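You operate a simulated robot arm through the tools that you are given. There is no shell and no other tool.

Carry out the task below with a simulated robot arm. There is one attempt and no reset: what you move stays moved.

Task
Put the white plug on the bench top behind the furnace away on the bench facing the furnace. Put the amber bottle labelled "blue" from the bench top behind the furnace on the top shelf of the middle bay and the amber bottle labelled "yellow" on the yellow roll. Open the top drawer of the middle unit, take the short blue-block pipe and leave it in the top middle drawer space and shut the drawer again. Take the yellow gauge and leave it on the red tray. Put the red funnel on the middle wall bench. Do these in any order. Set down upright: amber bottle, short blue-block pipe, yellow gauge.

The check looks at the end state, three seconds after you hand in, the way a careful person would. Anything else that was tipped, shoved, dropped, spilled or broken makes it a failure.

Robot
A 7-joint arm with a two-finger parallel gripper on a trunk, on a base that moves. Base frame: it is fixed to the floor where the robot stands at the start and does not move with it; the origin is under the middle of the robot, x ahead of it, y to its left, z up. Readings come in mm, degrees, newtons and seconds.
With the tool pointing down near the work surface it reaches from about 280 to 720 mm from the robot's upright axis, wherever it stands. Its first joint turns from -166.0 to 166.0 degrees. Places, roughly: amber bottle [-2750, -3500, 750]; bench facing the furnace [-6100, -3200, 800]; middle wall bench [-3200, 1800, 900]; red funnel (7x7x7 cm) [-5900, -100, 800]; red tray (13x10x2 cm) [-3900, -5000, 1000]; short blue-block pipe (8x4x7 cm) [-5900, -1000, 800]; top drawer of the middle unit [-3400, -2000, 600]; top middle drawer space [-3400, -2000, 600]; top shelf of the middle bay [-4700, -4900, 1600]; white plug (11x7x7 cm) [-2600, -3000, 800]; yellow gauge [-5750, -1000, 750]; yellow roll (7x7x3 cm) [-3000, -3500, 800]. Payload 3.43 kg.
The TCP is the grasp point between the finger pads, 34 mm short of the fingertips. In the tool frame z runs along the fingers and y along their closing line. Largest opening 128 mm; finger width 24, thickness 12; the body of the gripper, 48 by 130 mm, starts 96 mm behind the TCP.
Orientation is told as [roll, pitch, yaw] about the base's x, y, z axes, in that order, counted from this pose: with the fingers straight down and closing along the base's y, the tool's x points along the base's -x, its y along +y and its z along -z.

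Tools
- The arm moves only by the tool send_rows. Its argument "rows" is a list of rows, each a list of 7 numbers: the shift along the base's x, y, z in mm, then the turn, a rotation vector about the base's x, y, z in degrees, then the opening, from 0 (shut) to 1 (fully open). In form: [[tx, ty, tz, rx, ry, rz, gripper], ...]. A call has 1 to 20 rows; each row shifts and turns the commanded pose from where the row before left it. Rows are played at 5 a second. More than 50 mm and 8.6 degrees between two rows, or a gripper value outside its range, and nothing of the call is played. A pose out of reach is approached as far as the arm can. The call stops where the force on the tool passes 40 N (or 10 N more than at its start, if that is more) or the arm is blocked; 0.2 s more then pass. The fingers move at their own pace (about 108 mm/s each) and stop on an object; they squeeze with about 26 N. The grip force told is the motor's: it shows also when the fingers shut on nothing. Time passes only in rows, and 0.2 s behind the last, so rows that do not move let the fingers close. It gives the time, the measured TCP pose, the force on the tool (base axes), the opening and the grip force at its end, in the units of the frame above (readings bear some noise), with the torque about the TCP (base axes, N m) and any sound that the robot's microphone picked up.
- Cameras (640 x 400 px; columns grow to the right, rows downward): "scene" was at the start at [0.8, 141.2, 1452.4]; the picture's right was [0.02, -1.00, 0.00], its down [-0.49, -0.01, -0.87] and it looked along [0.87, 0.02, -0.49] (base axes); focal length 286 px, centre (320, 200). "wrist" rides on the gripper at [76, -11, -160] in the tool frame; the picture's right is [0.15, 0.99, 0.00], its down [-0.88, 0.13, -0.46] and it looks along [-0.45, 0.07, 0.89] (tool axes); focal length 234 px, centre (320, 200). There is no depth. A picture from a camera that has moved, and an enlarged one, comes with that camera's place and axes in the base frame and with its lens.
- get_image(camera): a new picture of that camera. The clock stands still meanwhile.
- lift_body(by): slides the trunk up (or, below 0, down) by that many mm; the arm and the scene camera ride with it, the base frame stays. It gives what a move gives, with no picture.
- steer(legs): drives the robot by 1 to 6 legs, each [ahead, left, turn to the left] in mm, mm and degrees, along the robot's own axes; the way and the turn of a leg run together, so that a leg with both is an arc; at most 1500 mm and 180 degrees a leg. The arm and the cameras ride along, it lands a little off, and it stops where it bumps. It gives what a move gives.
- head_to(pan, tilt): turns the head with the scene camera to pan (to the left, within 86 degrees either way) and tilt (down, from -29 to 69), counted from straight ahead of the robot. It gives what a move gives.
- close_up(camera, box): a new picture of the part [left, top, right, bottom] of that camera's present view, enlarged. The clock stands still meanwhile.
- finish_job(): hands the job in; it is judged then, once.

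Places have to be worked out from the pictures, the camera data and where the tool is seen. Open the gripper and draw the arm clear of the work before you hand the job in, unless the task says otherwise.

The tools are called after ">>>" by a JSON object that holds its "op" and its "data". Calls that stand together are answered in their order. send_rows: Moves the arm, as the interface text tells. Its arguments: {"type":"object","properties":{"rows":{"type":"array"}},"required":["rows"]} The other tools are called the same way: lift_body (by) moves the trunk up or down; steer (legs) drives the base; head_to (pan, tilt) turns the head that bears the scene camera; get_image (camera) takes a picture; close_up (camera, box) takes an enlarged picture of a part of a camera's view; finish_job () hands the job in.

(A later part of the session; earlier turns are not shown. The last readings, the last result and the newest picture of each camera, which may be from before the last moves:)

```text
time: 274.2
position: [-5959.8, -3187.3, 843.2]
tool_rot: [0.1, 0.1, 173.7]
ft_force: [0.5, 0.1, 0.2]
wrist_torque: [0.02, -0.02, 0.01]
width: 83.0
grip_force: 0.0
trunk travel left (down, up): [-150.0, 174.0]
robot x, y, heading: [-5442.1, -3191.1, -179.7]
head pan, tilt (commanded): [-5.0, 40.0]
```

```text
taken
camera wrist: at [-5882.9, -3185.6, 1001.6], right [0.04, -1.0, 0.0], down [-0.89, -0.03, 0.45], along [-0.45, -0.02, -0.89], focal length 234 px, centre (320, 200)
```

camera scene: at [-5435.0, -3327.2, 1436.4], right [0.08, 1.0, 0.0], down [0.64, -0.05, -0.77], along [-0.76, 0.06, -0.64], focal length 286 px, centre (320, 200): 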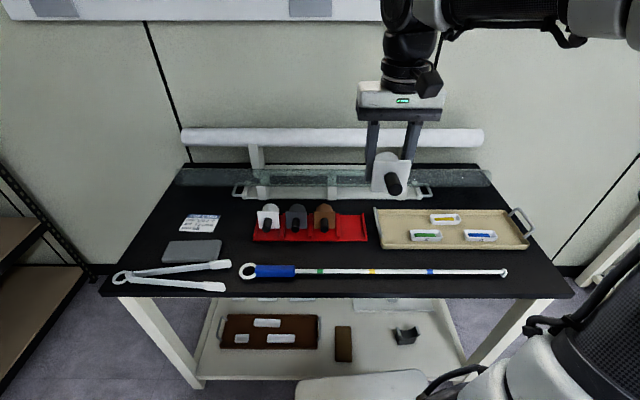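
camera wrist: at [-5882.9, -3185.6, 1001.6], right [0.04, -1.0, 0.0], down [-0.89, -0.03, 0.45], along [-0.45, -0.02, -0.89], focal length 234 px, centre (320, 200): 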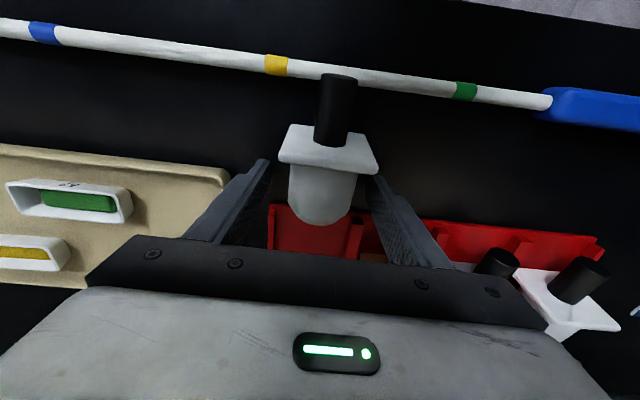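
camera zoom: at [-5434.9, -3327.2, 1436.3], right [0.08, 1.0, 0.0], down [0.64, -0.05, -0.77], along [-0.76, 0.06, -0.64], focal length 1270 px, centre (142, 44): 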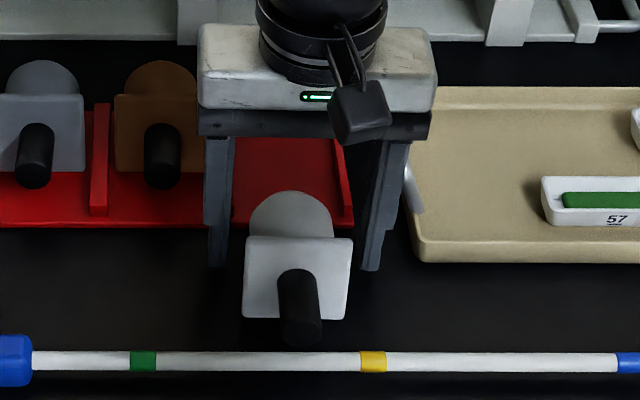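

Released cleanly. I raise to TCP z≈853 (tips ≈19 mm above the bench) and regrip higher.

>>> {"op": "send_rows", "data": {"rows": [[0, 0, 10, 0, 0, 0, 0.65], [0, 0, 0, 0, 0, 0, 0.4], [0, 0, 0, 0, 0, 0, 0.2], [0, 0, 0, 0, 0, 0, 0], [0, 0, 0, 0, 0, 0, 0]]}}

>>> {"op": "send_rows", "data": {"rows": [[0, 0, 10, 0, 0, 0, 0], [0, 0, 20, 0, 0, 0, 0], [0, 0, 20, 0, 0, 0, 0], [0, 0, 0, 0, 0, 0, 0]]}}

>>> {"op": "get_image", "data": {"camera": "wrist"}}

>>> {"op": "close_up", "data": {"camera": "scene", "box": [300, 170, 420, 260]}}

```text
time: 275.4
position: [-5960.1, -3189.5, 854.5]
tool_rot: [0.2, 0.1, 173.7]
ft_force: [0.9, 0.6, 1.8]
wrist_torque: [0.0, -0.04, 0.01]
width: 50.8
grip_force: 25.9
trunk travel left (down, up): [-150.0, 174.0]
robot x, y, heading: [-5439.0, -3195.8, -179.7]
head pan, tilt (commanded): [-5.0, 40.0]
```

```text
time: 276.4
position: [-5959.1, -3188.2, 905.7]
tool_rot: [0.0, 0.1, 173.8]
ft_force: [0.4, -0.3, -0.6]
wrist_torque: [0.01, 0.0, 0.03]
width: 51.0
grip_force: 26.0
trunk travel left (down, up): [-150.0, 174.0]
robot x, y, heading: [-5441.6, -3192.6, -179.5]
head pan, tilt (commanded): [-5.0, 40.0]
```

```text
taken
camera wrist: at [-5882.1, -3185.8, 1063.9], right [0.04, -1.0, 0.0], down [-0.89, -0.03, 0.45], along [-0.45, -0.02, -0.89], focal length 234 px, centre (320, 200)
```

wrist: 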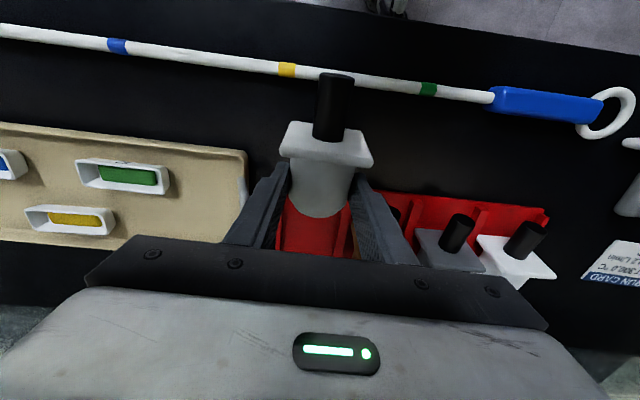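

```text
4.44 times, centred on (360, 215) of scene
camera zoom: at [-5434.9, -3327.2, 1436.4], right [0.08, 1.0, 0.0], down [0.64, -0.05, -0.77], along [-0.76, 0.06, -0.64], focal length 1270 px, centre (142, 133)
```

zoom: 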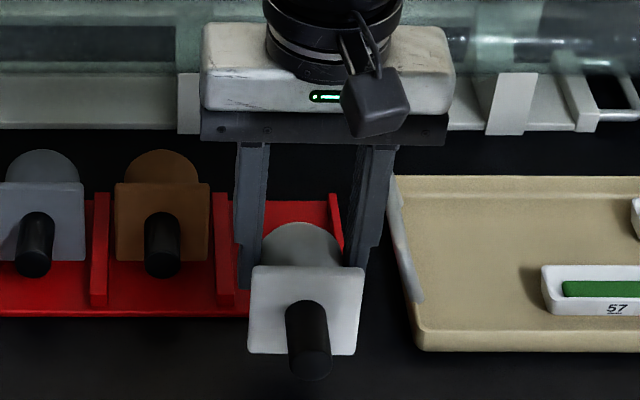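

Regripped. I move the plug back over slot 4 (flange target ≈(-6042,-3179)), staying above the ribs, then check alignment.

>>> {"op": "send_rows", "data": {"rows": [[-40, 3.4, 0, 0, 0, 0, 0], [-40, 3.4, 0, 0, 0, 0, 0], [-42, 3.4, 0, 0, 0, 0, 0], [0, 0, -20, 0, 0, 0, 0], [0, 0, 0, 0, 0, 0, 0]]}}

>>> {"op": "get_image", "data": {"camera": "wrist"}}

>>> {"op": "close_up", "data": {"camera": "scene", "box": [290, 180, 400, 250]}}

```text
time: 277.6
position: [-6081.9, -3177.6, 882.2]
tool_rot: [0.2, 0.1, 173.7]
ft_force: [0.2, -0.2, -1.4]
wrist_torque: [-0.02, 0.0, 0.02]
width: 51.2
grip_force: 26.2
trunk travel left (down, up): [-150.0, 174.0]
robot x, y, heading: [-5442.0, -3192.7, -179.7]
head pan, tilt (commanded): [-5.0, 40.0]
```

```text
taken
camera wrist: at [-6005.3, -3174.2, 1040.8], right [0.04, -1.0, 0.0], down [-0.89, -0.03, 0.45], along [-0.45, -0.02, -0.89], focal length 234 px, centre (320, 200)
```

wrist: 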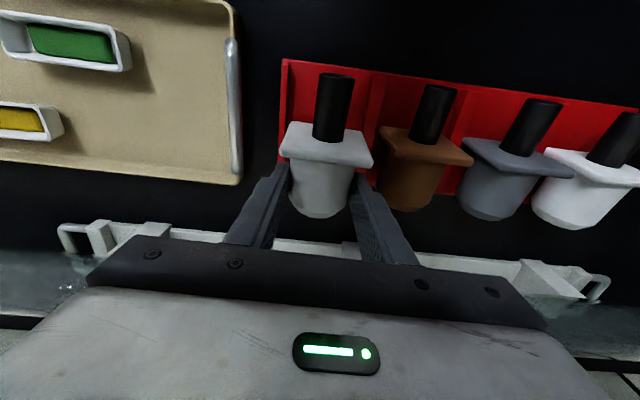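

```text
5.71 times, centred on (345, 215) of scene
camera zoom: at [-5435.1, -3327.2, 1436.4], right [0.08, 1.0, 0.0], down [0.64, -0.05, -0.77], along [-0.76, 0.06, -0.64], focal length 1633 px, centre (177, 114)
```

zoom: 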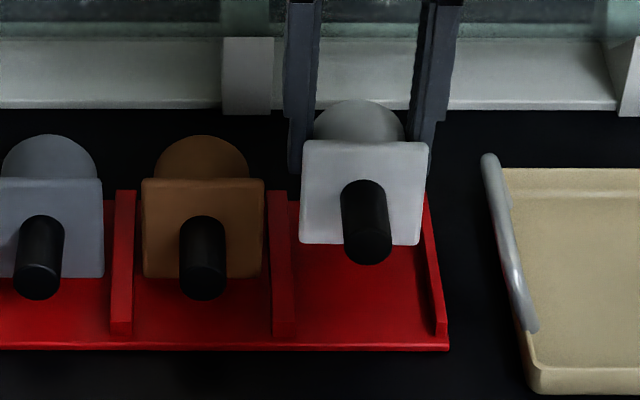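

The plug is nearly centred over slot 4; I shift +2 mm in y and lower most of the way.

>>> {"op": "send_rows", "data": {"rows": [[0, 2, -8, 0, 0, 0, 0], [0, 0, -8, 0, 0, 0, 0], [0, 0, 0, 0, 0, 0, 0]]}}

>>> {"op": "close_up", "data": {"camera": "scene", "box": [290, 180, 400, 250]}}

```text
time: 278.4
position: [-6081.3, -3175.0, 867.7]
tool_rot: [0.1, 0.1, 173.7]
ft_force: [-0.1, 0.2, -0.4]
wrist_torque: [-0.04, 0.02, 0.02]
width: 51.0
grip_force: 25.5
trunk travel left (down, up): [-150.0, 174.0]
robot x, y, heading: [-5442.2, -3191.5, -179.6]
head pan, tilt (commanded): [-5.0, 40.0]
```

```text
5.71 times, centred on (345, 215) of scene
camera zoom: at [-5435.0, -3327.2, 1436.4], right [0.08, 1.0, 0.0], down [0.64, -0.05, -0.77], along [-0.76, 0.06, -0.64], focal length 1633 px, centre (177, 114)
```

zoom: 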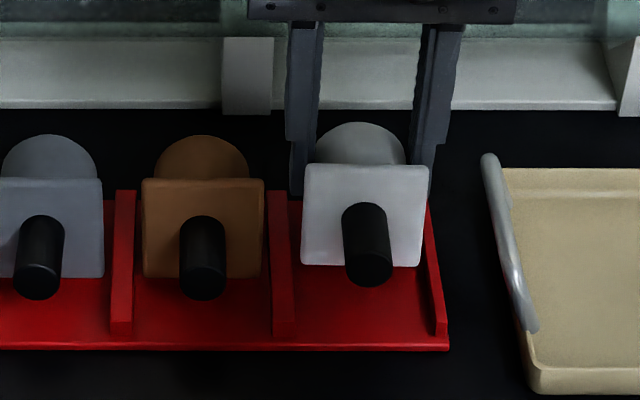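

>>> {"op": "send_rows", "data": {"rows": [[0, -1, -5, 0, 0, 0, 0], [0, 0, 0, 0, 0, 0, 0]]}}

>>> {"op": "send_rows", "data": {"rows": [[0, 0, -2, 0, 0, 0, 0], [0, 0, 0, 0, 0, 0, 0]]}}

```text
time: 279.0
position: [-6083.6, -3176.3, 862.8]
tool_rot: [0.1, 0.1, 173.8]
ft_force: [0.7, -0.8, -0.5]
wrist_torque: [0.01, 0.03, -0.02]
width: 50.8
grip_force: 26.0
trunk travel left (down, up): [-150.0, 174.0]
robot x, y, heading: [-5440.6, -3193.6, -179.5]
head pan, tilt (commanded): [-5.0, 40.0]
```

```text
time: 279.6
position: [-6081.9, -3177.2, 860.2]
tool_rot: [0.1, 0.1, 173.7]
ft_force: [-0.7, -0.5, -1.4]
wrist_torque: [-0.03, 0.02, -0.03]
width: 51.0
grip_force: 26.0
trunk travel left (down, up): [-150.0, 174.0]
robot x, y, heading: [-5443.2, -3192.7, -179.7]
head pan, tilt (commanded): [-5.0, 40.0]
```

>>> {"op": "send_rows", "data": {"rows": [[0, 0, -2, 0, 0, 0, 0], [0, 0, 0, 0, 0, 0, 0]]}}

>>> {"op": "close_up", "data": {"camera": "scene", "box": [290, 180, 400, 250]}}

```text
time: 280.2
position: [-6081.4, -3176.5, 860.4]
tool_rot: [0.1, 0.0, 173.8]
ft_force: [2.0, 0.6, 5.6]
wrist_torque: [0.04, -0.23, 0.05]
width: 50.8
grip_force: 25.8
trunk travel left (down, up): [-150.0, 174.0]
robot x, y, heading: [-5444.4, -3191.9, -179.4]
head pan, tilt (commanded): [-5.0, 40.0]
```

```text
5.71 times, centred on (345, 215) of scene
camera zoom: at [-5434.5, -3327.1, 1436.5], right [0.08, 1.0, 0.0], down [0.64, -0.05, -0.77], along [-0.76, 0.06, -0.64], focal length 1633 px, centre (177, 114)
```

zoom: 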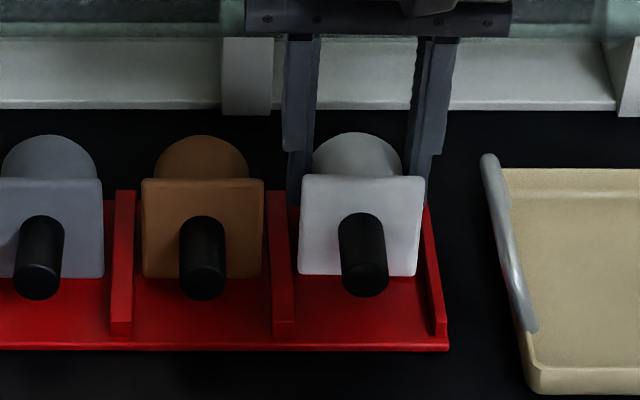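

The plug sits in slot 4, level with its neighbours. I open only a little and lift straight up.

>>> {"op": "send_rows", "data": {"rows": [[0, 0, 0, 0, 0, 0, 0.42], [0, 0, 0, 0, 0, 0, 0.46], [0, 0, 0, 0, 0, 0, 0.5], [0, 0, 0, 0, 0, 0, 0.5]]}}

>>> {"op": "send_rows", "data": {"rows": [[0, 0, 10, 0, 0, 0, 0.5], [0, 0, 30, 0, 0, 0, 0.5], [0, 0, 40, 0, 0, 0, 0.5], [0, 0, 40, 0, 0, 0, 0.6], [0, 0, 40, 0, 0, 0, 0.8], [0, 0, 0, 0, 0, 0, 0.8]]}}

>>> {"op": "close_up", "data": {"camera": "scene", "box": [240, 170, 420, 290]}}

>>> {"op": "get_image", "data": {"camera": "wrist"}}

```text
time: 281.2
position: [-6082.1, -3176.6, 857.5]
tool_rot: [0.0, 0.0, 173.8]
ft_force: [-0.1, 0.0, -0.6]
wrist_torque: [-0.03, -0.03, -0.01]
width: 63.9
grip_force: 0.1
trunk travel left (down, up): [-150.0, 174.0]
robot x, y, heading: [-5439.7, -3193.0, -179.4]
head pan, tilt (commanded): [-5.0, 40.0]
```

```text
time: 282.6
position: [-6083.8, -3177.0, 1019.9]
tool_rot: [0.2, 0.1, 173.7]
ft_force: [0.1, -0.1, 0.3]
wrist_torque: [-0.02, -0.02, -0.02]
width: 102.5
grip_force: 0.0
trunk travel left (down, up): [-150.0, 174.0]
robot x, y, heading: [-5442.4, -3192.3, -179.8]
head pan, tilt (commanded): [-5.0, 40.0]
```

```text
3.33 times, centred on (330, 230) of scene
camera zoom: at [-5434.8, -3327.2, 1436.4], right [0.08, 1.0, 0.0], down [0.64, -0.05, -0.77], along [-0.76, 0.06, -0.64], focal length 953 px, centre (287, 100)
```

zoom: 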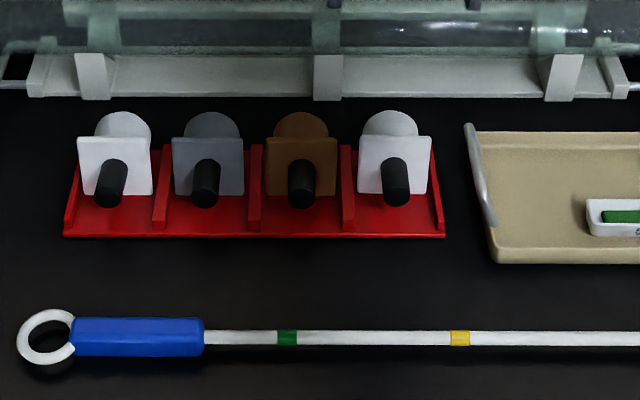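

```text
taken
camera wrist: at [-6007.2, -3174.0, 1179.1], right [0.04, -1.0, 0.0], down [-0.89, -0.03, 0.45], along [-0.45, -0.02, -0.89], focal length 234 px, centre (320, 200)
```

wrist: 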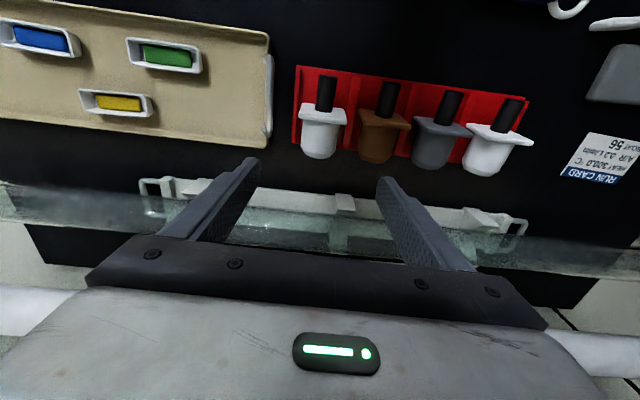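

The white plug is neatly in the rack. I retract the arm to a travel pose, back off, and look toward +y for the gauge/pipe bench.

>>> {"op": "send_rows", "data": {"rows": [[40, 0, 25, 0, 0, 0, 0.8], [40, 0, 25, 0, 0, 0, 0.8], [40, 2, 25, 0, 0, 0, 0.8], [40, 2, 25, 0, 0, 0, 0.8], [40, 2, 25, 0, 0, 5, 0.8], [20, 2, 5, 0, 0, 0, 1], [0, 0, 0, 0, 0, 0, 1]]}}

>>> {"op": "steer", "data": {"legs": [[-250, 0, 0]]}}

>>> {"op": "head_to", "data": {"pan": -75, "tilt": 20}}

>>> {"op": "get_image", "data": {"camera": "scene"}}

```text
time: 284.2
position: [-5860.3, -3171.3, 1146.3]
tool_rot: [0.1, 0.2, 178.6]
ft_force: [0.5, -0.6, 0.3]
wrist_torque: [-0.01, 0.02, -0.02]
width: 127.9
grip_force: 0.0
trunk travel left (down, up): [-150.0, 174.0]
robot x, y, heading: [-5441.1, -3194.9, -179.4]
head pan, tilt (commanded): [-5.0, 40.0]
```

```text
time: 286.0
position: [-5604.8, -3170.2, 1144.7]
tool_rot: [0.1, 0.1, 179.0]
ft_force: [0.2, 0.2, 1.1]
wrist_torque: [-0.01, 0.01, -0.01]
width: 128.1
grip_force: 0.1
trunk travel left (down, up): [-150.0, 174.0]
robot x, y, heading: [-5185.0, -3192.1, -179.3]
head pan, tilt (commanded): [-5.0, 40.0]
```

```text
time: 287.4
position: [-5604.8, -3170.9, 1146.4]
tool_rot: [0.1, 0.1, 178.8]
ft_force: [0.4, -1.1, -0.8]
wrist_torque: [0.0, 0.02, -0.01]
width: 128.0
grip_force: 0.1
trunk travel left (down, up): [-150.0, 174.0]
robot x, y, heading: [-5184.8, -3194.9, -179.5]
head pan, tilt (commanded): [-75.0, 20.0]
```

```text
taken
camera scene: at [-5119.2, -3242.0, 1467.8], right [0.96, 0.27, 0.0], down [0.09, -0.33, -0.94], along [-0.25, 0.91, -0.34], focal length 286 px, centre (320, 200)
```

scene: 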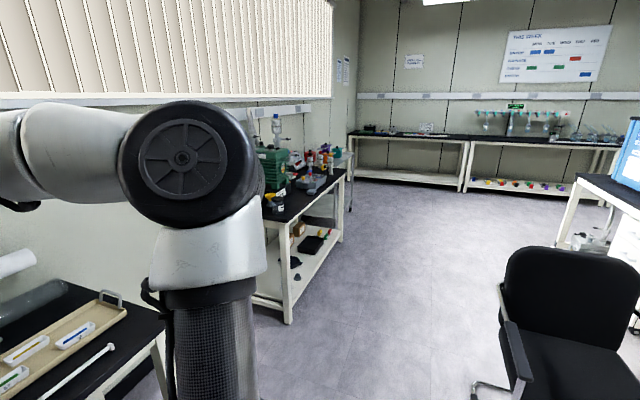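

The gauge/pipe table is at x≈-5720, y≈-1760…-490, with clear floor in front (chair at x>-4620). I strafe to y≈-1050.

>>> {"op": "steer", "data": {"legs": [[0, -1100, 0], [0, -1040, 0]]}}

>>> {"op": "head_to", "data": {"pan": 0, "tilt": 35}}

>>> {"op": "get_image", "data": {"camera": "scene"}}

>>> {"op": "get_image", "data": {"camera": "wrist"}}

```text
time: 308.1
position: [-5572.6, -1017.9, 1145.7]
tool_rot: [0.1, 0.1, 176.3]
ft_force: [0.9, 1.0, 0.0]
wrist_torque: [-0.03, 0.01, 0.01]
width: 128.2
grip_force: 0.2
trunk travel left (down, up): [-150.0, 174.0]
robot x, y, heading: [-5154.1, -1059.3, 178.1]
head pan, tilt (commanded): [-75.0, 20.0]
```

```text
time: 309.6
position: [-5572.6, -1019.8, 1145.9]
tool_rot: [0.1, 0.2, 176.4]
ft_force: [-0.6, -0.4, -0.6]
wrist_torque: [0.0, -0.03, 0.02]
width: 128.0
grip_force: 0.1
trunk travel left (down, up): [-150.0, 174.0]
robot x, y, heading: [-5154.5, -1057.6, 178.0]
head pan, tilt (commanded): [0.0, 35.0]
```

```text
taken
camera scene: at [-5157.3, -1200.2, 1444.0], right [0.04, 1.0, 0.0], down [0.57, -0.02, -0.82], along [-0.82, 0.03, -0.57], focal length 286 px, centre (320, 200)
```

scene: 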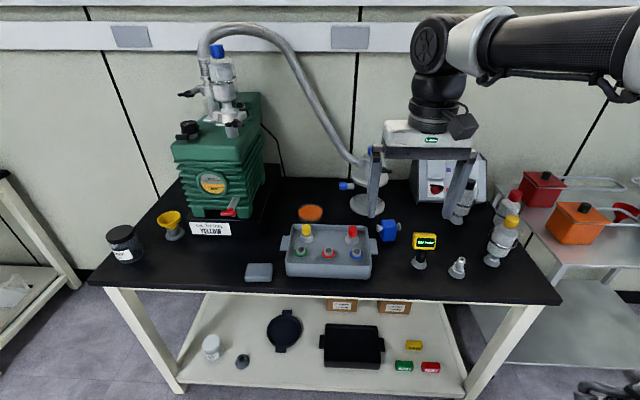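

```text
taken
camera wrist: at [-5495.7, -1013.4, 1304.4], right [0.08, -1.0, 0.0], down [-0.89, -0.07, 0.45], along [-0.45, -0.04, -0.89], focal length 234 px, centre (320, 200)
```

wrist: 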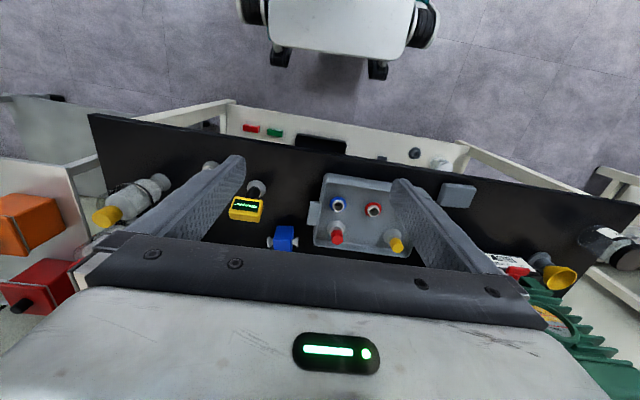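

>>> {"op": "close_up", "data": {"camera": "scene", "box": [270, 190, 430, 300]}}

>>> {"op": "close_up", "data": {"camera": "scene", "box": [370, 160, 540, 290]}}

>>> {"op": "close_up", "data": {"camera": "wrist", "box": [220, 150, 420, 270]}}

```text
3.64 times, centred on (350, 245) of scene
camera zoom: at [-5157.3, -1200.2, 1444.0], right [0.04, 1.0, 0.0], down [0.57, -0.02, -0.82], along [-0.82, 0.03, -0.57], focal length 1039 px, centre (211, 36)
```

zoom: 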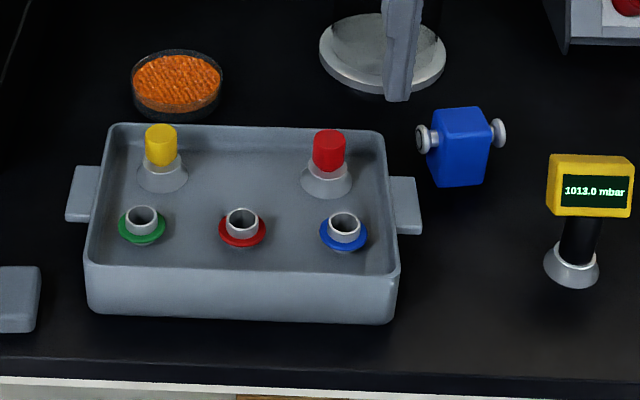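

```text
3.08 times, centred on (455, 225) of scene
camera zoom: at [-5157.3, -1200.2, 1444.0], right [0.04, 1.0, 0.0], down [0.57, -0.02, -0.82], along [-0.82, 0.03, -0.57], focal length 879 px, centre (-95, 123)
```

zoom: 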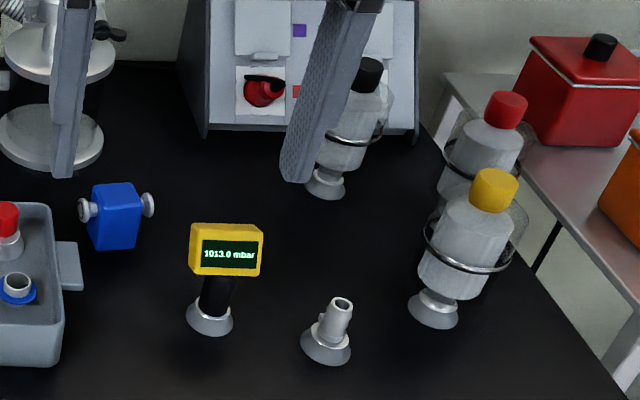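

```text
3.20 times, centred on (320, 210) of wrist
camera zoom: at [-5495.7, -1013.4, 1304.4], right [0.08, -1.0, 0.0], down [-0.89, -0.07, 0.45], along [-0.45, -0.04, -0.89], focal length 749 px, centre (320, 168)
```

zoom: 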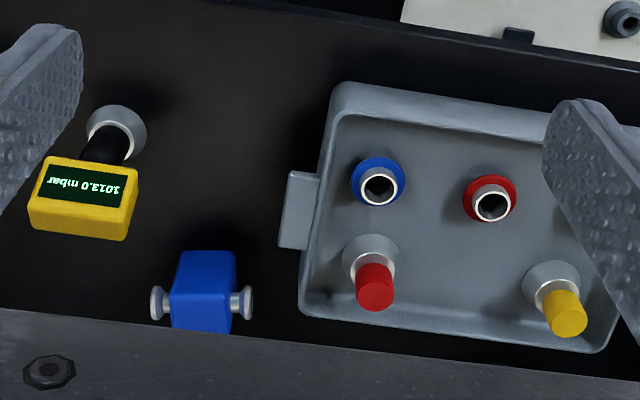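

I see the yellow gauge (display "1013.0 mbar") at ≈(-5741,-882), head z≈853–897, and the blue-block pipe at ≈(-5853,-948). Gauge first: I reposition the base and tilt the tool 45° for shelf placement later.

>>> {"op": "steer", "data": {"legs": [[60, -150, 2]]}}

>>> {"op": "send_rows", "data": {"rows": [[0, 0, 0, 0, 7.5, 0, 1], [0, 0, 0, 0, 7.5, 0, 1], [0, 0, 0, 0, 7.5, 0, 1], [0, 0, 0, 0, 7.5, 0, 1], [0, 0, 0, 0, 7.5, 0, 1], [0, 0, 0, 0, 7.5, 0, 1], [0, 0, 0, 0, 0, 0, 1]]}}

>>> {"op": "get_image", "data": {"camera": "wrist"}}

>>> {"op": "get_image", "data": {"camera": "scene"}}

```text
time: 311.7
position: [-5630.2, -883.9, 1146.3]
tool_rot: [0.1, 0.1, 178.3]
ft_force: [-0.2, -0.6, 0.4]
wrist_torque: [0.07, 0.0, 0.0]
width: 127.7
grip_force: 0.0
trunk travel left (down, up): [-150.0, 174.0]
robot x, y, heading: [-5213.7, -908.4, -180.1]
head pan, tilt (commanded): [0.0, 35.0]
```

```text
time: 313.3
position: [-5630.8, -886.4, 1145.7]
tool_rot: [1.6, -44.9, 177.8]
ft_force: [0.3, 0.3, -0.6]
wrist_torque: [-0.02, 0.02, 0.02]
width: 127.8
grip_force: 0.1
trunk travel left (down, up): [-150.0, 174.0]
robot x, y, heading: [-5212.3, -909.6, -180.0]
head pan, tilt (commanded): [0.0, 35.0]
```

```text
taken
camera wrist: at [-5463.7, -876.2, 1203.6], right [0.09, -0.99, -0.08], down [-0.3, -0.11, 0.95], along [-0.95, -0.06, -0.31], focal length 234 px, centre (320, 200)
```

wrist: 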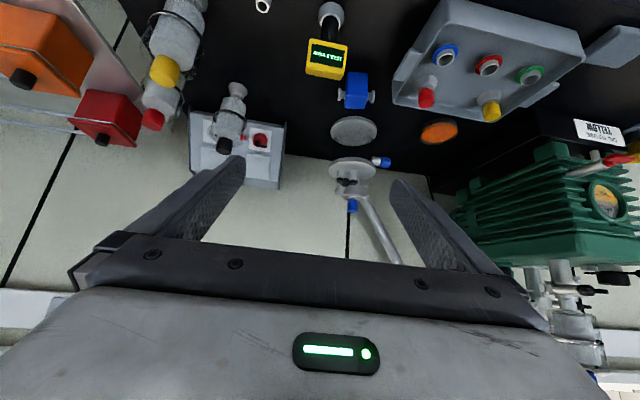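

```text
taken
camera scene: at [-5209.8, -1049.9, 1443.9], right [0.0, 1.0, 0.0], down [0.57, 0.0, -0.82], along [-0.82, 0.0, -0.57], focal length 286 px, centre (320, 200)
```

scene: 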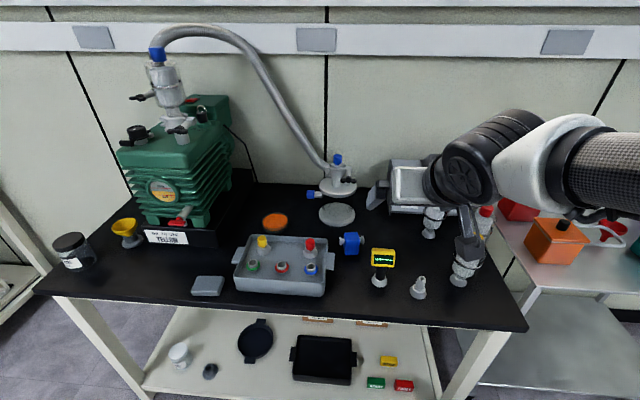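

I correct the small roll and turn the tool to az≈167° to match the gauge's facing, then move to a pre-grasp point.

>>> {"op": "send_rows", "data": {"rows": [[-8, -4, -40, 0.57, 0, -6, 1], [-8, -4, -45, 0.57, 0, -6, 1], [-8, -4, -45, 0, 0, 0, 1], [-9, -3, -45, 0, 0, 0, 1], [0, 0, 0, 0, 0, 0, 1]]}}

>>> {"op": "get_image", "data": {"camera": "wrist"}}

>>> {"op": "close_up", "data": {"camera": "wrist", "box": [240, 60, 400, 180]}}

>>> {"op": "close_up", "data": {"camera": "scene", "box": [340, 220, 440, 310]}}

```text
time: 314.5
position: [-5668.5, -899.1, 970.3]
tool_rot: [0.1, -44.9, 166.9]
ft_force: [-0.1, 0.7, -0.8]
wrist_torque: [0.03, 0.01, 0.02]
width: 127.9
grip_force: 0.0
out of reach, approached as far as the arm can: row 4
trunk travel left (down, up): [-150.0, 174.0]
robot x, y, heading: [-5212.6, -910.2, -179.8]
head pan, tilt (commanded): [0.0, 35.0]
```

```text
taken
camera wrist: at [-5503.6, -926.4, 1029.0], right [-0.12, -0.99, -0.1], down [-0.32, -0.06, 0.94], along [-0.94, 0.15, -0.31], focal length 234 px, centre (320, 200)
```

wrist: 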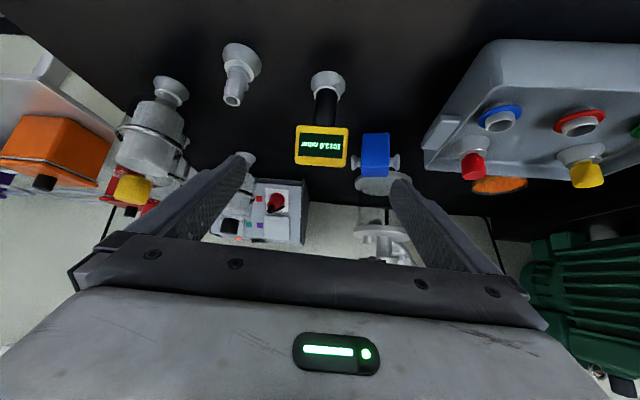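

```text
3.33 times, centred on (320, 120) of wrist
camera zoom: at [-5503.6, -926.4, 1029.0], right [-0.12, -0.99, -0.1], down [-0.32, -0.06, 0.94], along [-0.94, 0.15, -0.31], focal length 781 px, centre (320, 467)
```

zoom: 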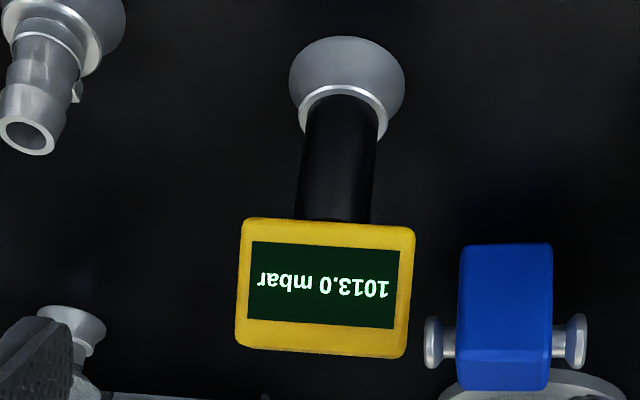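

```text
4.44 times, centred on (390, 265) of scene
camera zoom: at [-5210.1, -1049.8, 1443.9], right [0.0, 1.0, 0.0], down [0.57, 0.0, -0.82], along [-0.82, 0.0, -0.57], focal length 1270 px, centre (9, -89)
```

zoom: 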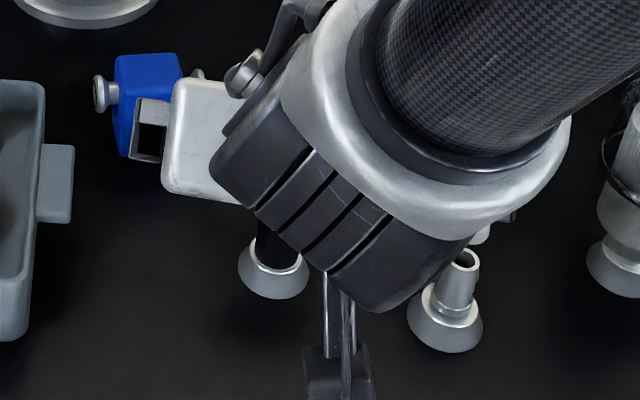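

The gauge head centre is ≈(-5756,-882,876), facing nearly +x. The arm is a bit cramped here, so I back up 70 mm and square the tool to az≈175°.

>>> {"op": "steer", "data": {"legs": [[-70, 0, 0]]}}

>>> {"op": "send_rows", "data": {"rows": [[-20, 2, 0, 0, 0, 4, 0.8], [-20, 3, 0, 0, 0, 4, 0.8], [-20, 5, 0, 0, 0, 0, 0.8], [0, 0, 0, 0, 0, 0, 0.8]]}}

>>> {"op": "get_image", "data": {"camera": "wrist"}}

>>> {"op": "close_up", "data": {"camera": "wrist", "box": [240, 60, 400, 180]}}

```text
time: 315.5
position: [-5597.9, -899.5, 969.9]
tool_rot: [0.0, -45.1, 167.0]
ft_force: [0.8, -0.3, 0.3]
wrist_torque: [0.0, 0.0, -0.01]
width: 128.3
grip_force: 0.0
trunk travel left (down, up): [-150.0, 174.0]
robot x, y, heading: [-5140.7, -909.0, -179.7]
head pan, tilt (commanded): [0.0, 35.0]
```

```text
time: 316.5
position: [-5659.1, -889.1, 970.6]
tool_rot: [0.1, -45.0, 175.0]
ft_force: [0.7, 0.2, -0.8]
wrist_torque: [0.04, 0.03, 0.03]
width: 102.3
grip_force: 0.0
trunk travel left (down, up): [-150.0, 174.0]
robot x, y, heading: [-5140.6, -909.2, -179.7]
head pan, tilt (commanded): [0.0, 35.0]
```

```text
taken
camera wrist: at [-5490.7, -892.9, 1029.7], right [0.02, -0.99, -0.1], down [-0.31, -0.1, 0.94], along [-0.95, 0.01, -0.31], focal length 234 px, centre (320, 200)
```

wrist: 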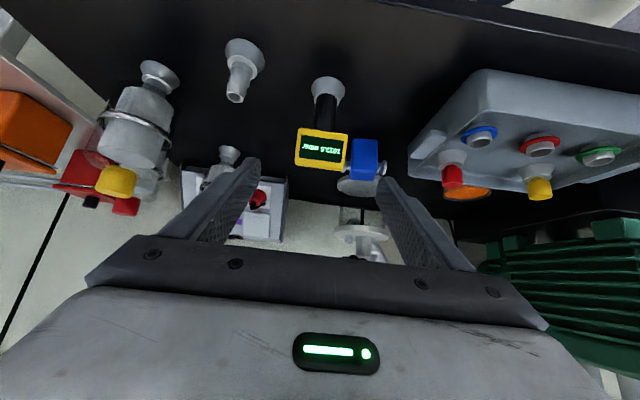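

```text
3.33 times, centred on (320, 120) of wrist
camera zoom: at [-5490.7, -892.9, 1029.7], right [0.02, -0.99, -0.1], down [-0.31, -0.1, 0.94], along [-0.95, 0.01, -0.31], focal length 781 px, centre (320, 467)
```

zoom: 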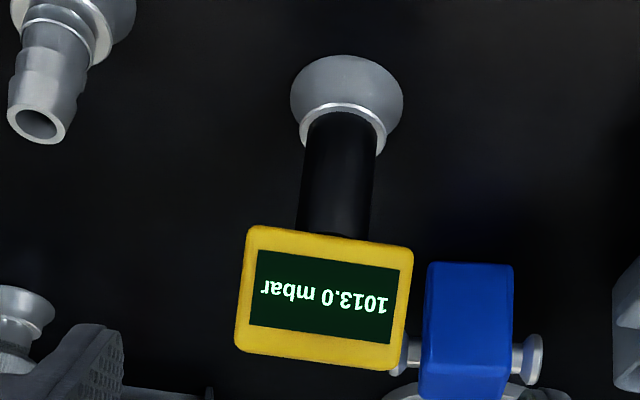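

Aligned with the gauge. I advance along the tool axis so the pads straddle the yellow head.

>>> {"op": "send_rows", "data": {"rows": [[-3.6, -3.3, 0, 0, 0, 0, 0.8], [-23.6, 2.1, -23.7, 0, 0, 0, 0.8], [-23.6, 2.1, -23.7, 0, 0, 0, 0.8], [-23.6, 2.1, -23.7, 0, 0, 0, 0.8], [-23.6, 2.1, -23.7, 0, 0, 0, 0.8], [0, 0, 0, 0, 0, 0, 0.8]]}}

>>> {"op": "get_image", "data": {"camera": "wrist"}}

>>> {"op": "get_image", "data": {"camera": "scene"}}

```text
time: 317.9
position: [-5754.0, -884.4, 876.3]
tool_rot: [0.1, -45.0, 175.1]
ft_force: [-0.7, 0.0, 0.8]
wrist_torque: [-0.04, 0.02, 0.01]
width: 102.5
grip_force: 0.1
trunk travel left (down, up): [-150.0, 174.0]
robot x, y, heading: [-5137.9, -906.8, -180.0]
head pan, tilt (commanded): [0.0, 35.0]
```

```text
taken
camera wrist: at [-5587.0, -888.2, 934.7], right [0.02, -0.99, -0.1], down [-0.31, -0.1, 0.94], along [-0.95, 0.01, -0.31], focal length 234 px, centre (320, 200)
```

wrist: 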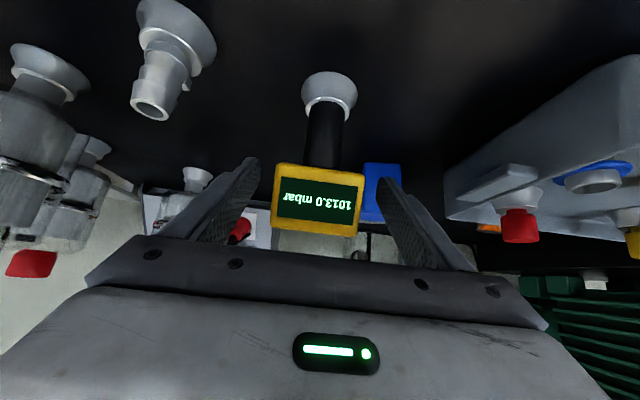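

```text
taken
camera scene: at [-5139.1, -1049.5, 1444.0], right [0.0, 1.0, 0.0], down [0.57, 0.0, -0.82], along [-0.82, 0.0, -0.57], focal length 286 px, centre (320, 200)
```

scene: 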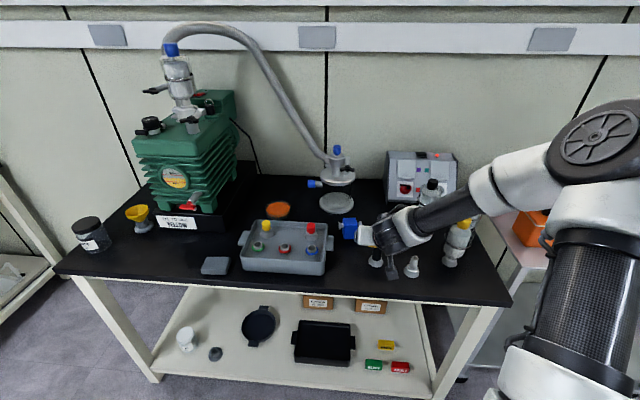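

The head is between the pads. I close.

>>> {"op": "send_rows", "data": {"rows": [[0, 0, 0, 0, 0, 0, 0.6], [0, 0, 0, 0, 0, 0, 0.45], [0, 0, 0, 0, 0, 0, 0.2], [0, 0, 0, 0, 0, 0, 0], [0, 0, 0, 0, 0, 0, 0]]}}

>>> {"op": "get_image", "data": {"camera": "wrist"}}

```text
time: 319.1
position: [-5754.4, -884.6, 876.7]
tool_rot: [0.0, -45.0, 175.0]
ft_force: [-0.2, 0.2, -0.4]
wrist_torque: [-0.01, 0.01, 0.01]
width: 59.9
grip_force: 25.8
trunk travel left (down, up): [-150.0, 174.0]
robot x, y, heading: [-5138.3, -909.8, -179.8]
head pan, tilt (commanded): [0.0, 35.0]
```

```text
taken
camera wrist: at [-5586.6, -888.3, 935.0], right [0.02, -0.99, -0.1], down [-0.31, -0.1, 0.94], along [-0.95, 0.01, -0.31], focal length 234 px, centre (320, 200)
```

wrist: 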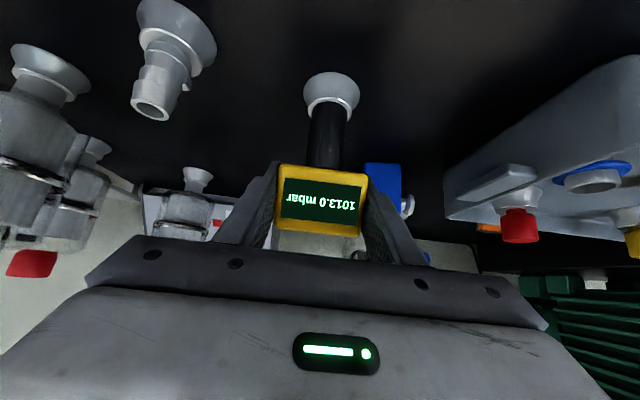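

Gripped (60 mm wide). I lift straight up and then retract toward the robot.

>>> {"op": "send_rows", "data": {"rows": [[0, 0, 15, 0, 0, 0, 0], [0, 0, 40, 0, 0, 0, 0], [0, 0, 45, 0, 0, 0, 0], [0, 0, 45, 0, 0, 0, 0], [0, 0, 45, 0, 0, 0, 0], [25, 0, 35, 0, 0, 0, 0], [25, 0, 35, 0, 0, 0, 0], [25, 0, 30, 0, 0, 0, 0], [25, 0, 0, 0, 0, 0, 0], [25, 0, 0, 0, 0, 0, 0], [0, 0, 0, 0, 0, 0, 0]]}}

>>> {"op": "get_image", "data": {"camera": "wrist"}}

>>> {"op": "get_image", "data": {"camera": "scene"}}

```text
time: 321.7
position: [-5637.7, -880.3, 1115.5]
tool_rot: [5.1, -38.2, 172.0]
ft_force: [-0.3, -0.1, -2.3]
wrist_torque: [0.01, 0.05, 0.01]
width: 59.6
grip_force: 26.3
trunk travel left (down, up): [-150.0, 174.0]
robot x, y, heading: [-5143.3, -909.8, -180.1]
head pan, tilt (commanded): [0.0, 35.0]
stopped in row 11: the arm was blocked; the commanded pose is now the measured one
```

```text
taken
camera wrist: at [-5478.0, -879.0, 1191.4], right [0.03, -1.0, -0.02], down [-0.41, -0.03, 0.91], along [-0.91, -0.02, -0.41], focal length 234 px, centre (320, 200)
```

wrist: 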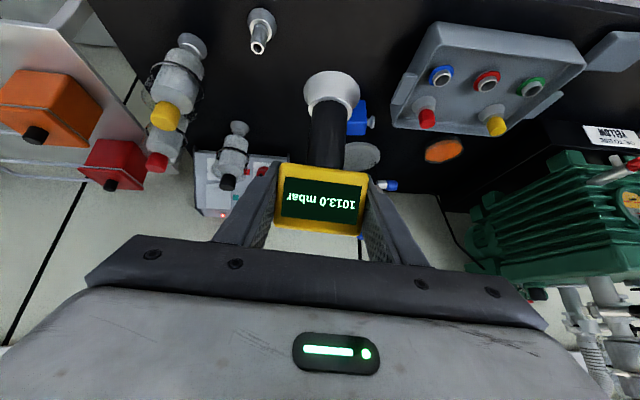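

```text
taken
camera scene: at [-5138.7, -1058.9, 1444.3], right [-0.11, 0.99, 0.0], down [0.57, 0.06, -0.82], along [-0.82, -0.09, -0.57], focal length 286 px, centre (320, 200)
```

scene: 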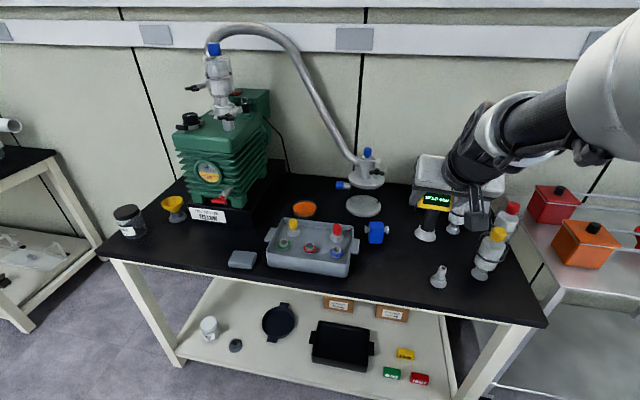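

The elbow bumped the head while retracting, tilting the tool slightly; the gauge is still held. I turn the head left out of the way, extend a little, and restore the tool orientation.

>>> {"op": "head_to", "data": {"pan": 70, "tilt": 30}}

>>> {"op": "send_rows", "data": {"rows": [[-15, 0, 5, 2.45, 3.1, 0, 0], [-15, 0, 5, 2.45, 3.1, 0, 0], [0, 0, 0, 0, 0, 0, 0]]}}

>>> {"op": "get_image", "data": {"camera": "wrist"}}

```text
time: 323.1
position: [-5639.4, -879.7, 1117.0]
tool_rot: [4.9, -38.5, 171.7]
ft_force: [0.8, 0.1, -2.4]
wrist_torque: [0.01, 0.02, -0.05]
width: 59.7
grip_force: 26.3
trunk travel left (down, up): [-150.0, 174.0]
robot x, y, heading: [-5141.9, -909.0, -180.0]
head pan, tilt (commanded): [70.0, 30.0]
```

```text
time: 323.9
position: [-5666.5, -879.3, 1128.4]
tool_rot: [-0.8, -45.2, 175.6]
ft_force: [-0.1, -0.5, -1.0]
wrist_torque: [0.01, 0.03, 0.0]
width: 59.7
grip_force: 26.5
trunk travel left (down, up): [-150.0, 174.0]
robot x, y, heading: [-5142.3, -908.7, -179.5]
head pan, tilt (commanded): [70.0, 30.0]
```

```text
taken
camera wrist: at [-5499.3, -884.3, 1185.6], right [0.02, -0.99, -0.11], down [-0.31, -0.11, 0.94], along [-0.95, 0.02, -0.31], focal length 234 px, centre (320, 200)
```

wrist: 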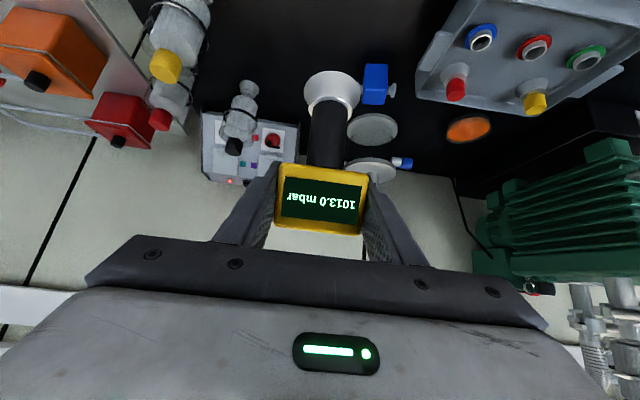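

Orientation restored and the gauge is secure. I back off a bit and strafe along the room toward the shelves.

>>> {"op": "steer", "data": {"legs": [[-90, 0, 0], [0, 1400, 0]]}}

>>> {"op": "get_image", "data": {"camera": "scene"}}

```text
time: 338.4
position: [-5560.3, -2305.4, 1128.0]
tool_rot: [-0.7, -45.3, 176.5]
ft_force: [0.5, -0.2, -1.8]
wrist_torque: [0.0, 0.03, 0.02]
width: 59.5
grip_force: 25.6
trunk travel left (down, up): [-150.0, 174.0]
robot x, y, heading: [-5033.8, -2326.9, -178.8]
head pan, tilt (commanded): [70.0, 30.0]
```

```text
taken
camera scene: at [-4970.8, -2550.5, 1451.8], right [-0.95, 0.32, 0.0], down [0.16, 0.47, -0.87], along [-0.28, -0.82, -0.5], focal length 286 px, centre (320, 200)
```

scene: 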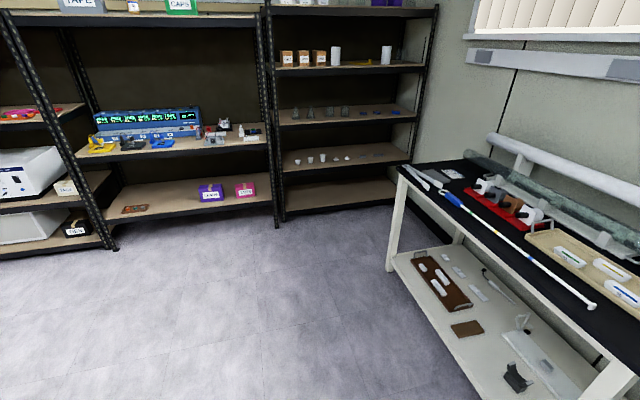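

>>> {"op": "steer", "data": {"legs": [[0, 1500, -1], [0, 100, 0], [0, 0, 90]]}}

>>> {"op": "get_image", "data": {"camera": "scene"}}

```text
time: 358.3
position: [-5040.4, -4474.7, 1128.3]
tool_rot: [-0.7, -45.2, -94.3]
ft_force: [-0.5, 0.6, -2.4]
wrist_torque: [-0.03, 0.0, 0.0]
width: 60.0
grip_force: 26.5
trunk travel left (down, up): [-150.0, 174.0]
robot x, y, heading: [-5010.6, -3953.0, -89.4]
head pan, tilt (commanded): [70.0, 30.0]
```

```text
taken
camera scene: at [-4787.8, -3889.9, 1451.8], right [-0.34, -0.94, 0.0], down [-0.47, 0.17, -0.87], along [0.82, -0.29, -0.5], focal length 286 px, centre (320, 200)
```

scene: 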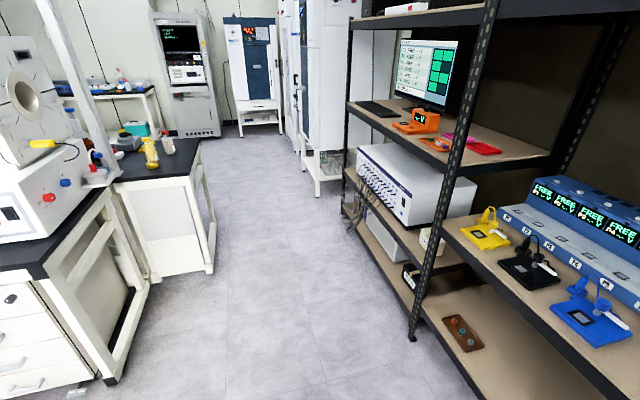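

Path is clear. I strafe toward the red tray's bay (x≈-3900) and look at the shelf.

>>> {"op": "steer", "data": {"legs": [[0, 1100, 0], [150, 0, 0]]}}

>>> {"op": "head_to", "data": {"pan": 20, "tilt": 30}}

>>> {"op": "get_image", "data": {"camera": "scene"}}

>>> {"op": "get_image", "data": {"camera": "wrist"}}

```text
time: 370.4
position: [-3934.3, -4631.5, 1129.2]
tool_rot: [-0.8, -45.3, -95.7]
ft_force: [-0.2, -0.5, -1.5]
wrist_torque: [-0.03, -0.02, -0.06]
width: 59.8
grip_force: 26.0
trunk travel left (down, up): [-150.0, 174.0]
robot x, y, heading: [-3893.5, -4103.3, -90.9]
head pan, tilt (commanded): [70.0, 30.0]
```

```text
time: 371.6
position: [-3933.8, -4630.6, 1129.1]
tool_rot: [-0.7, -45.2, -95.8]
ft_force: [-0.8, -0.4, -1.1]
wrist_torque: [-0.02, -0.01, -0.03]
width: 59.6
grip_force: 25.6
trunk travel left (down, up): [-150.0, 174.0]
robot x, y, heading: [-3891.9, -4106.2, -91.0]
head pan, tilt (commanded): [20.0, 30.0]
```

```text
taken
camera scene: at [-3722.4, -4105.9, 1451.7], right [-0.95, -0.33, 0.0], down [-0.16, 0.47, -0.87], along [0.28, -0.82, -0.5], focal length 286 px, centre (320, 200)
```

scene: 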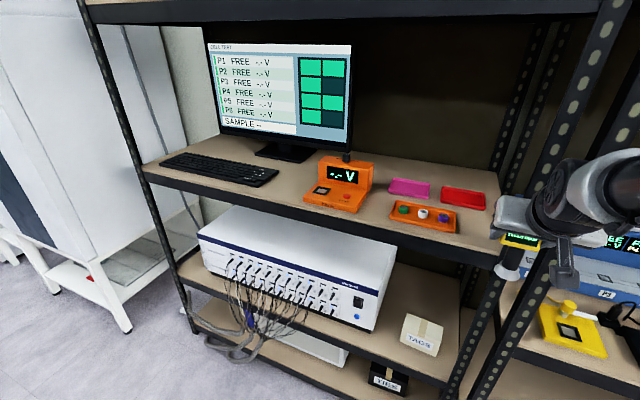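

```text
taken
camera wrist: at [-3926.0, -4465.2, 1185.6], right [0.99, 0.0, -0.11], down [0.11, -0.31, 0.94], along [-0.04, -0.95, -0.31], focal length 234 px, centre (320, 200)
```

wrist: 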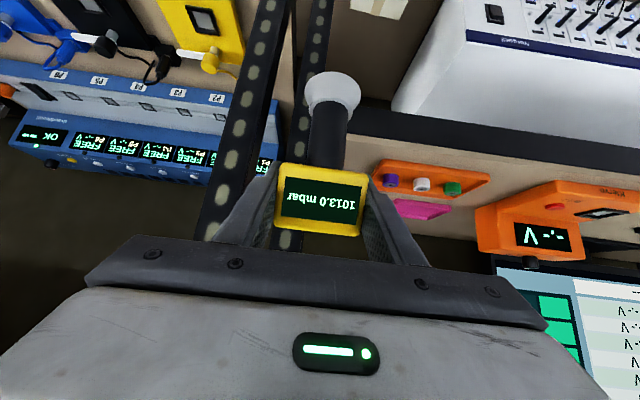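

The red tray is behind the orange tray, near the bay's right post: tray ≈(-3887,-4957), shelf z≈1018. I strafe left 75 mm so the gripper clears the post and look again.

>>> {"op": "steer", "data": {"legs": [[0, 75, 0]]}}

>>> {"op": "head_to", "data": {"pan": 5, "tilt": 30}}

>>> {"op": "get_image", "data": {"camera": "scene"}}

>>> {"op": "get_image", "data": {"camera": "wrist"}}

```text
time: 373.0
position: [-3857.9, -4632.9, 1128.7]
tool_rot: [-0.7, -45.2, -95.8]
ft_force: [0.6, -0.6, -1.1]
wrist_torque: [-0.03, 0.0, 0.0]
width: 59.6
grip_force: 25.8
trunk travel left (down, up): [-150.0, 174.0]
robot x, y, heading: [-3817.7, -4106.3, -90.9]
head pan, tilt (commanded): [20.0, 30.0]
```

```text
time: 373.8
position: [-3857.7, -4633.4, 1127.7]
tool_rot: [-0.7, -45.1, -95.7]
ft_force: [-0.5, 0.5, -1.3]
wrist_torque: [-0.01, 0.01, -0.02]
width: 59.7
grip_force: 26.4
trunk travel left (down, up): [-150.0, 174.0]
robot x, y, heading: [-3817.4, -4106.2, -91.2]
head pan, tilt (commanded): [5.0, 30.0]
```

```text
taken
camera scene: at [-3668.2, -4112.2, 1451.7], right [-1.0, -0.07, 0.0], down [-0.03, 0.5, -0.87], along [0.06, -0.86, -0.5], focal length 286 px, centre (320, 200)
```

scene: 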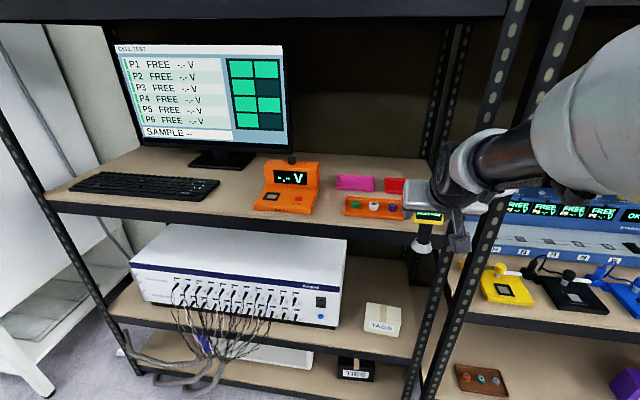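

```text
taken
camera wrist: at [-3849.2, -4466.6, 1185.6], right [0.99, -0.01, -0.11], down [0.11, -0.31, 0.94], along [-0.04, -0.95, -0.31], focal length 234 px, centre (320, 200)
```

wrist: 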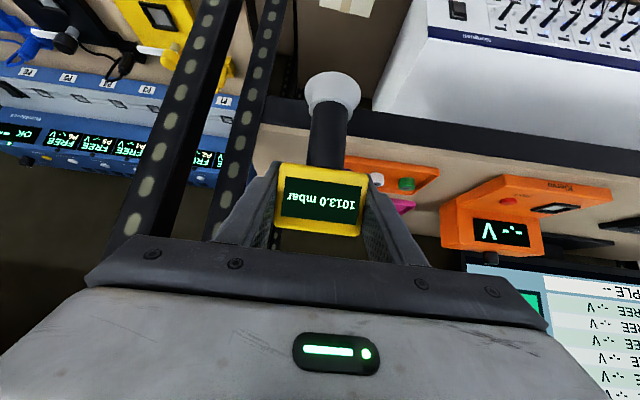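

>>> {"op": "head_to", "data": {"pan": 25, "tilt": 30}}

>>> {"op": "close_up", "data": {"camera": "scene", "box": [360, 130, 540, 260]}}

```text
time: 374.6
position: [-3857.7, -4632.5, 1127.7]
tool_rot: [-0.8, -45.2, -95.8]
ft_force: [0.1, -0.2, -1.7]
wrist_torque: [-0.01, -0.02, 0.03]
width: 59.7
grip_force: 26.0
trunk travel left (down, up): [-150.0, 174.0]
robot x, y, heading: [-3818.3, -4107.6, -91.2]
head pan, tilt (commanded): [25.0, 30.0]
```

```text
3.08 times, centred on (450, 195) of scene
camera zoom: at [-3637.9, -4104.7, 1451.7], right [-0.91, -0.4, 0.0], down [-0.2, 0.46, -0.87], along [0.35, -0.79, -0.5], focal length 879 px, centre (-80, 215)
```

zoom: 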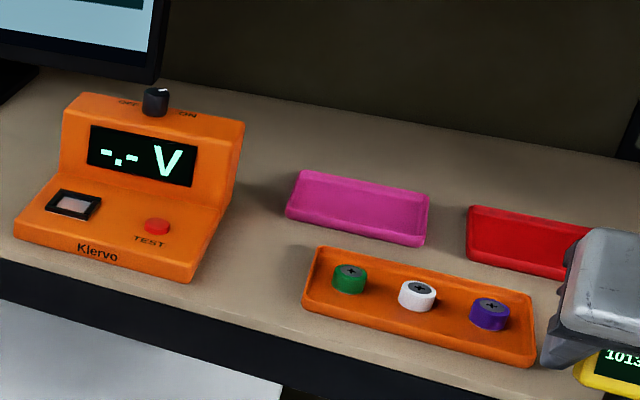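

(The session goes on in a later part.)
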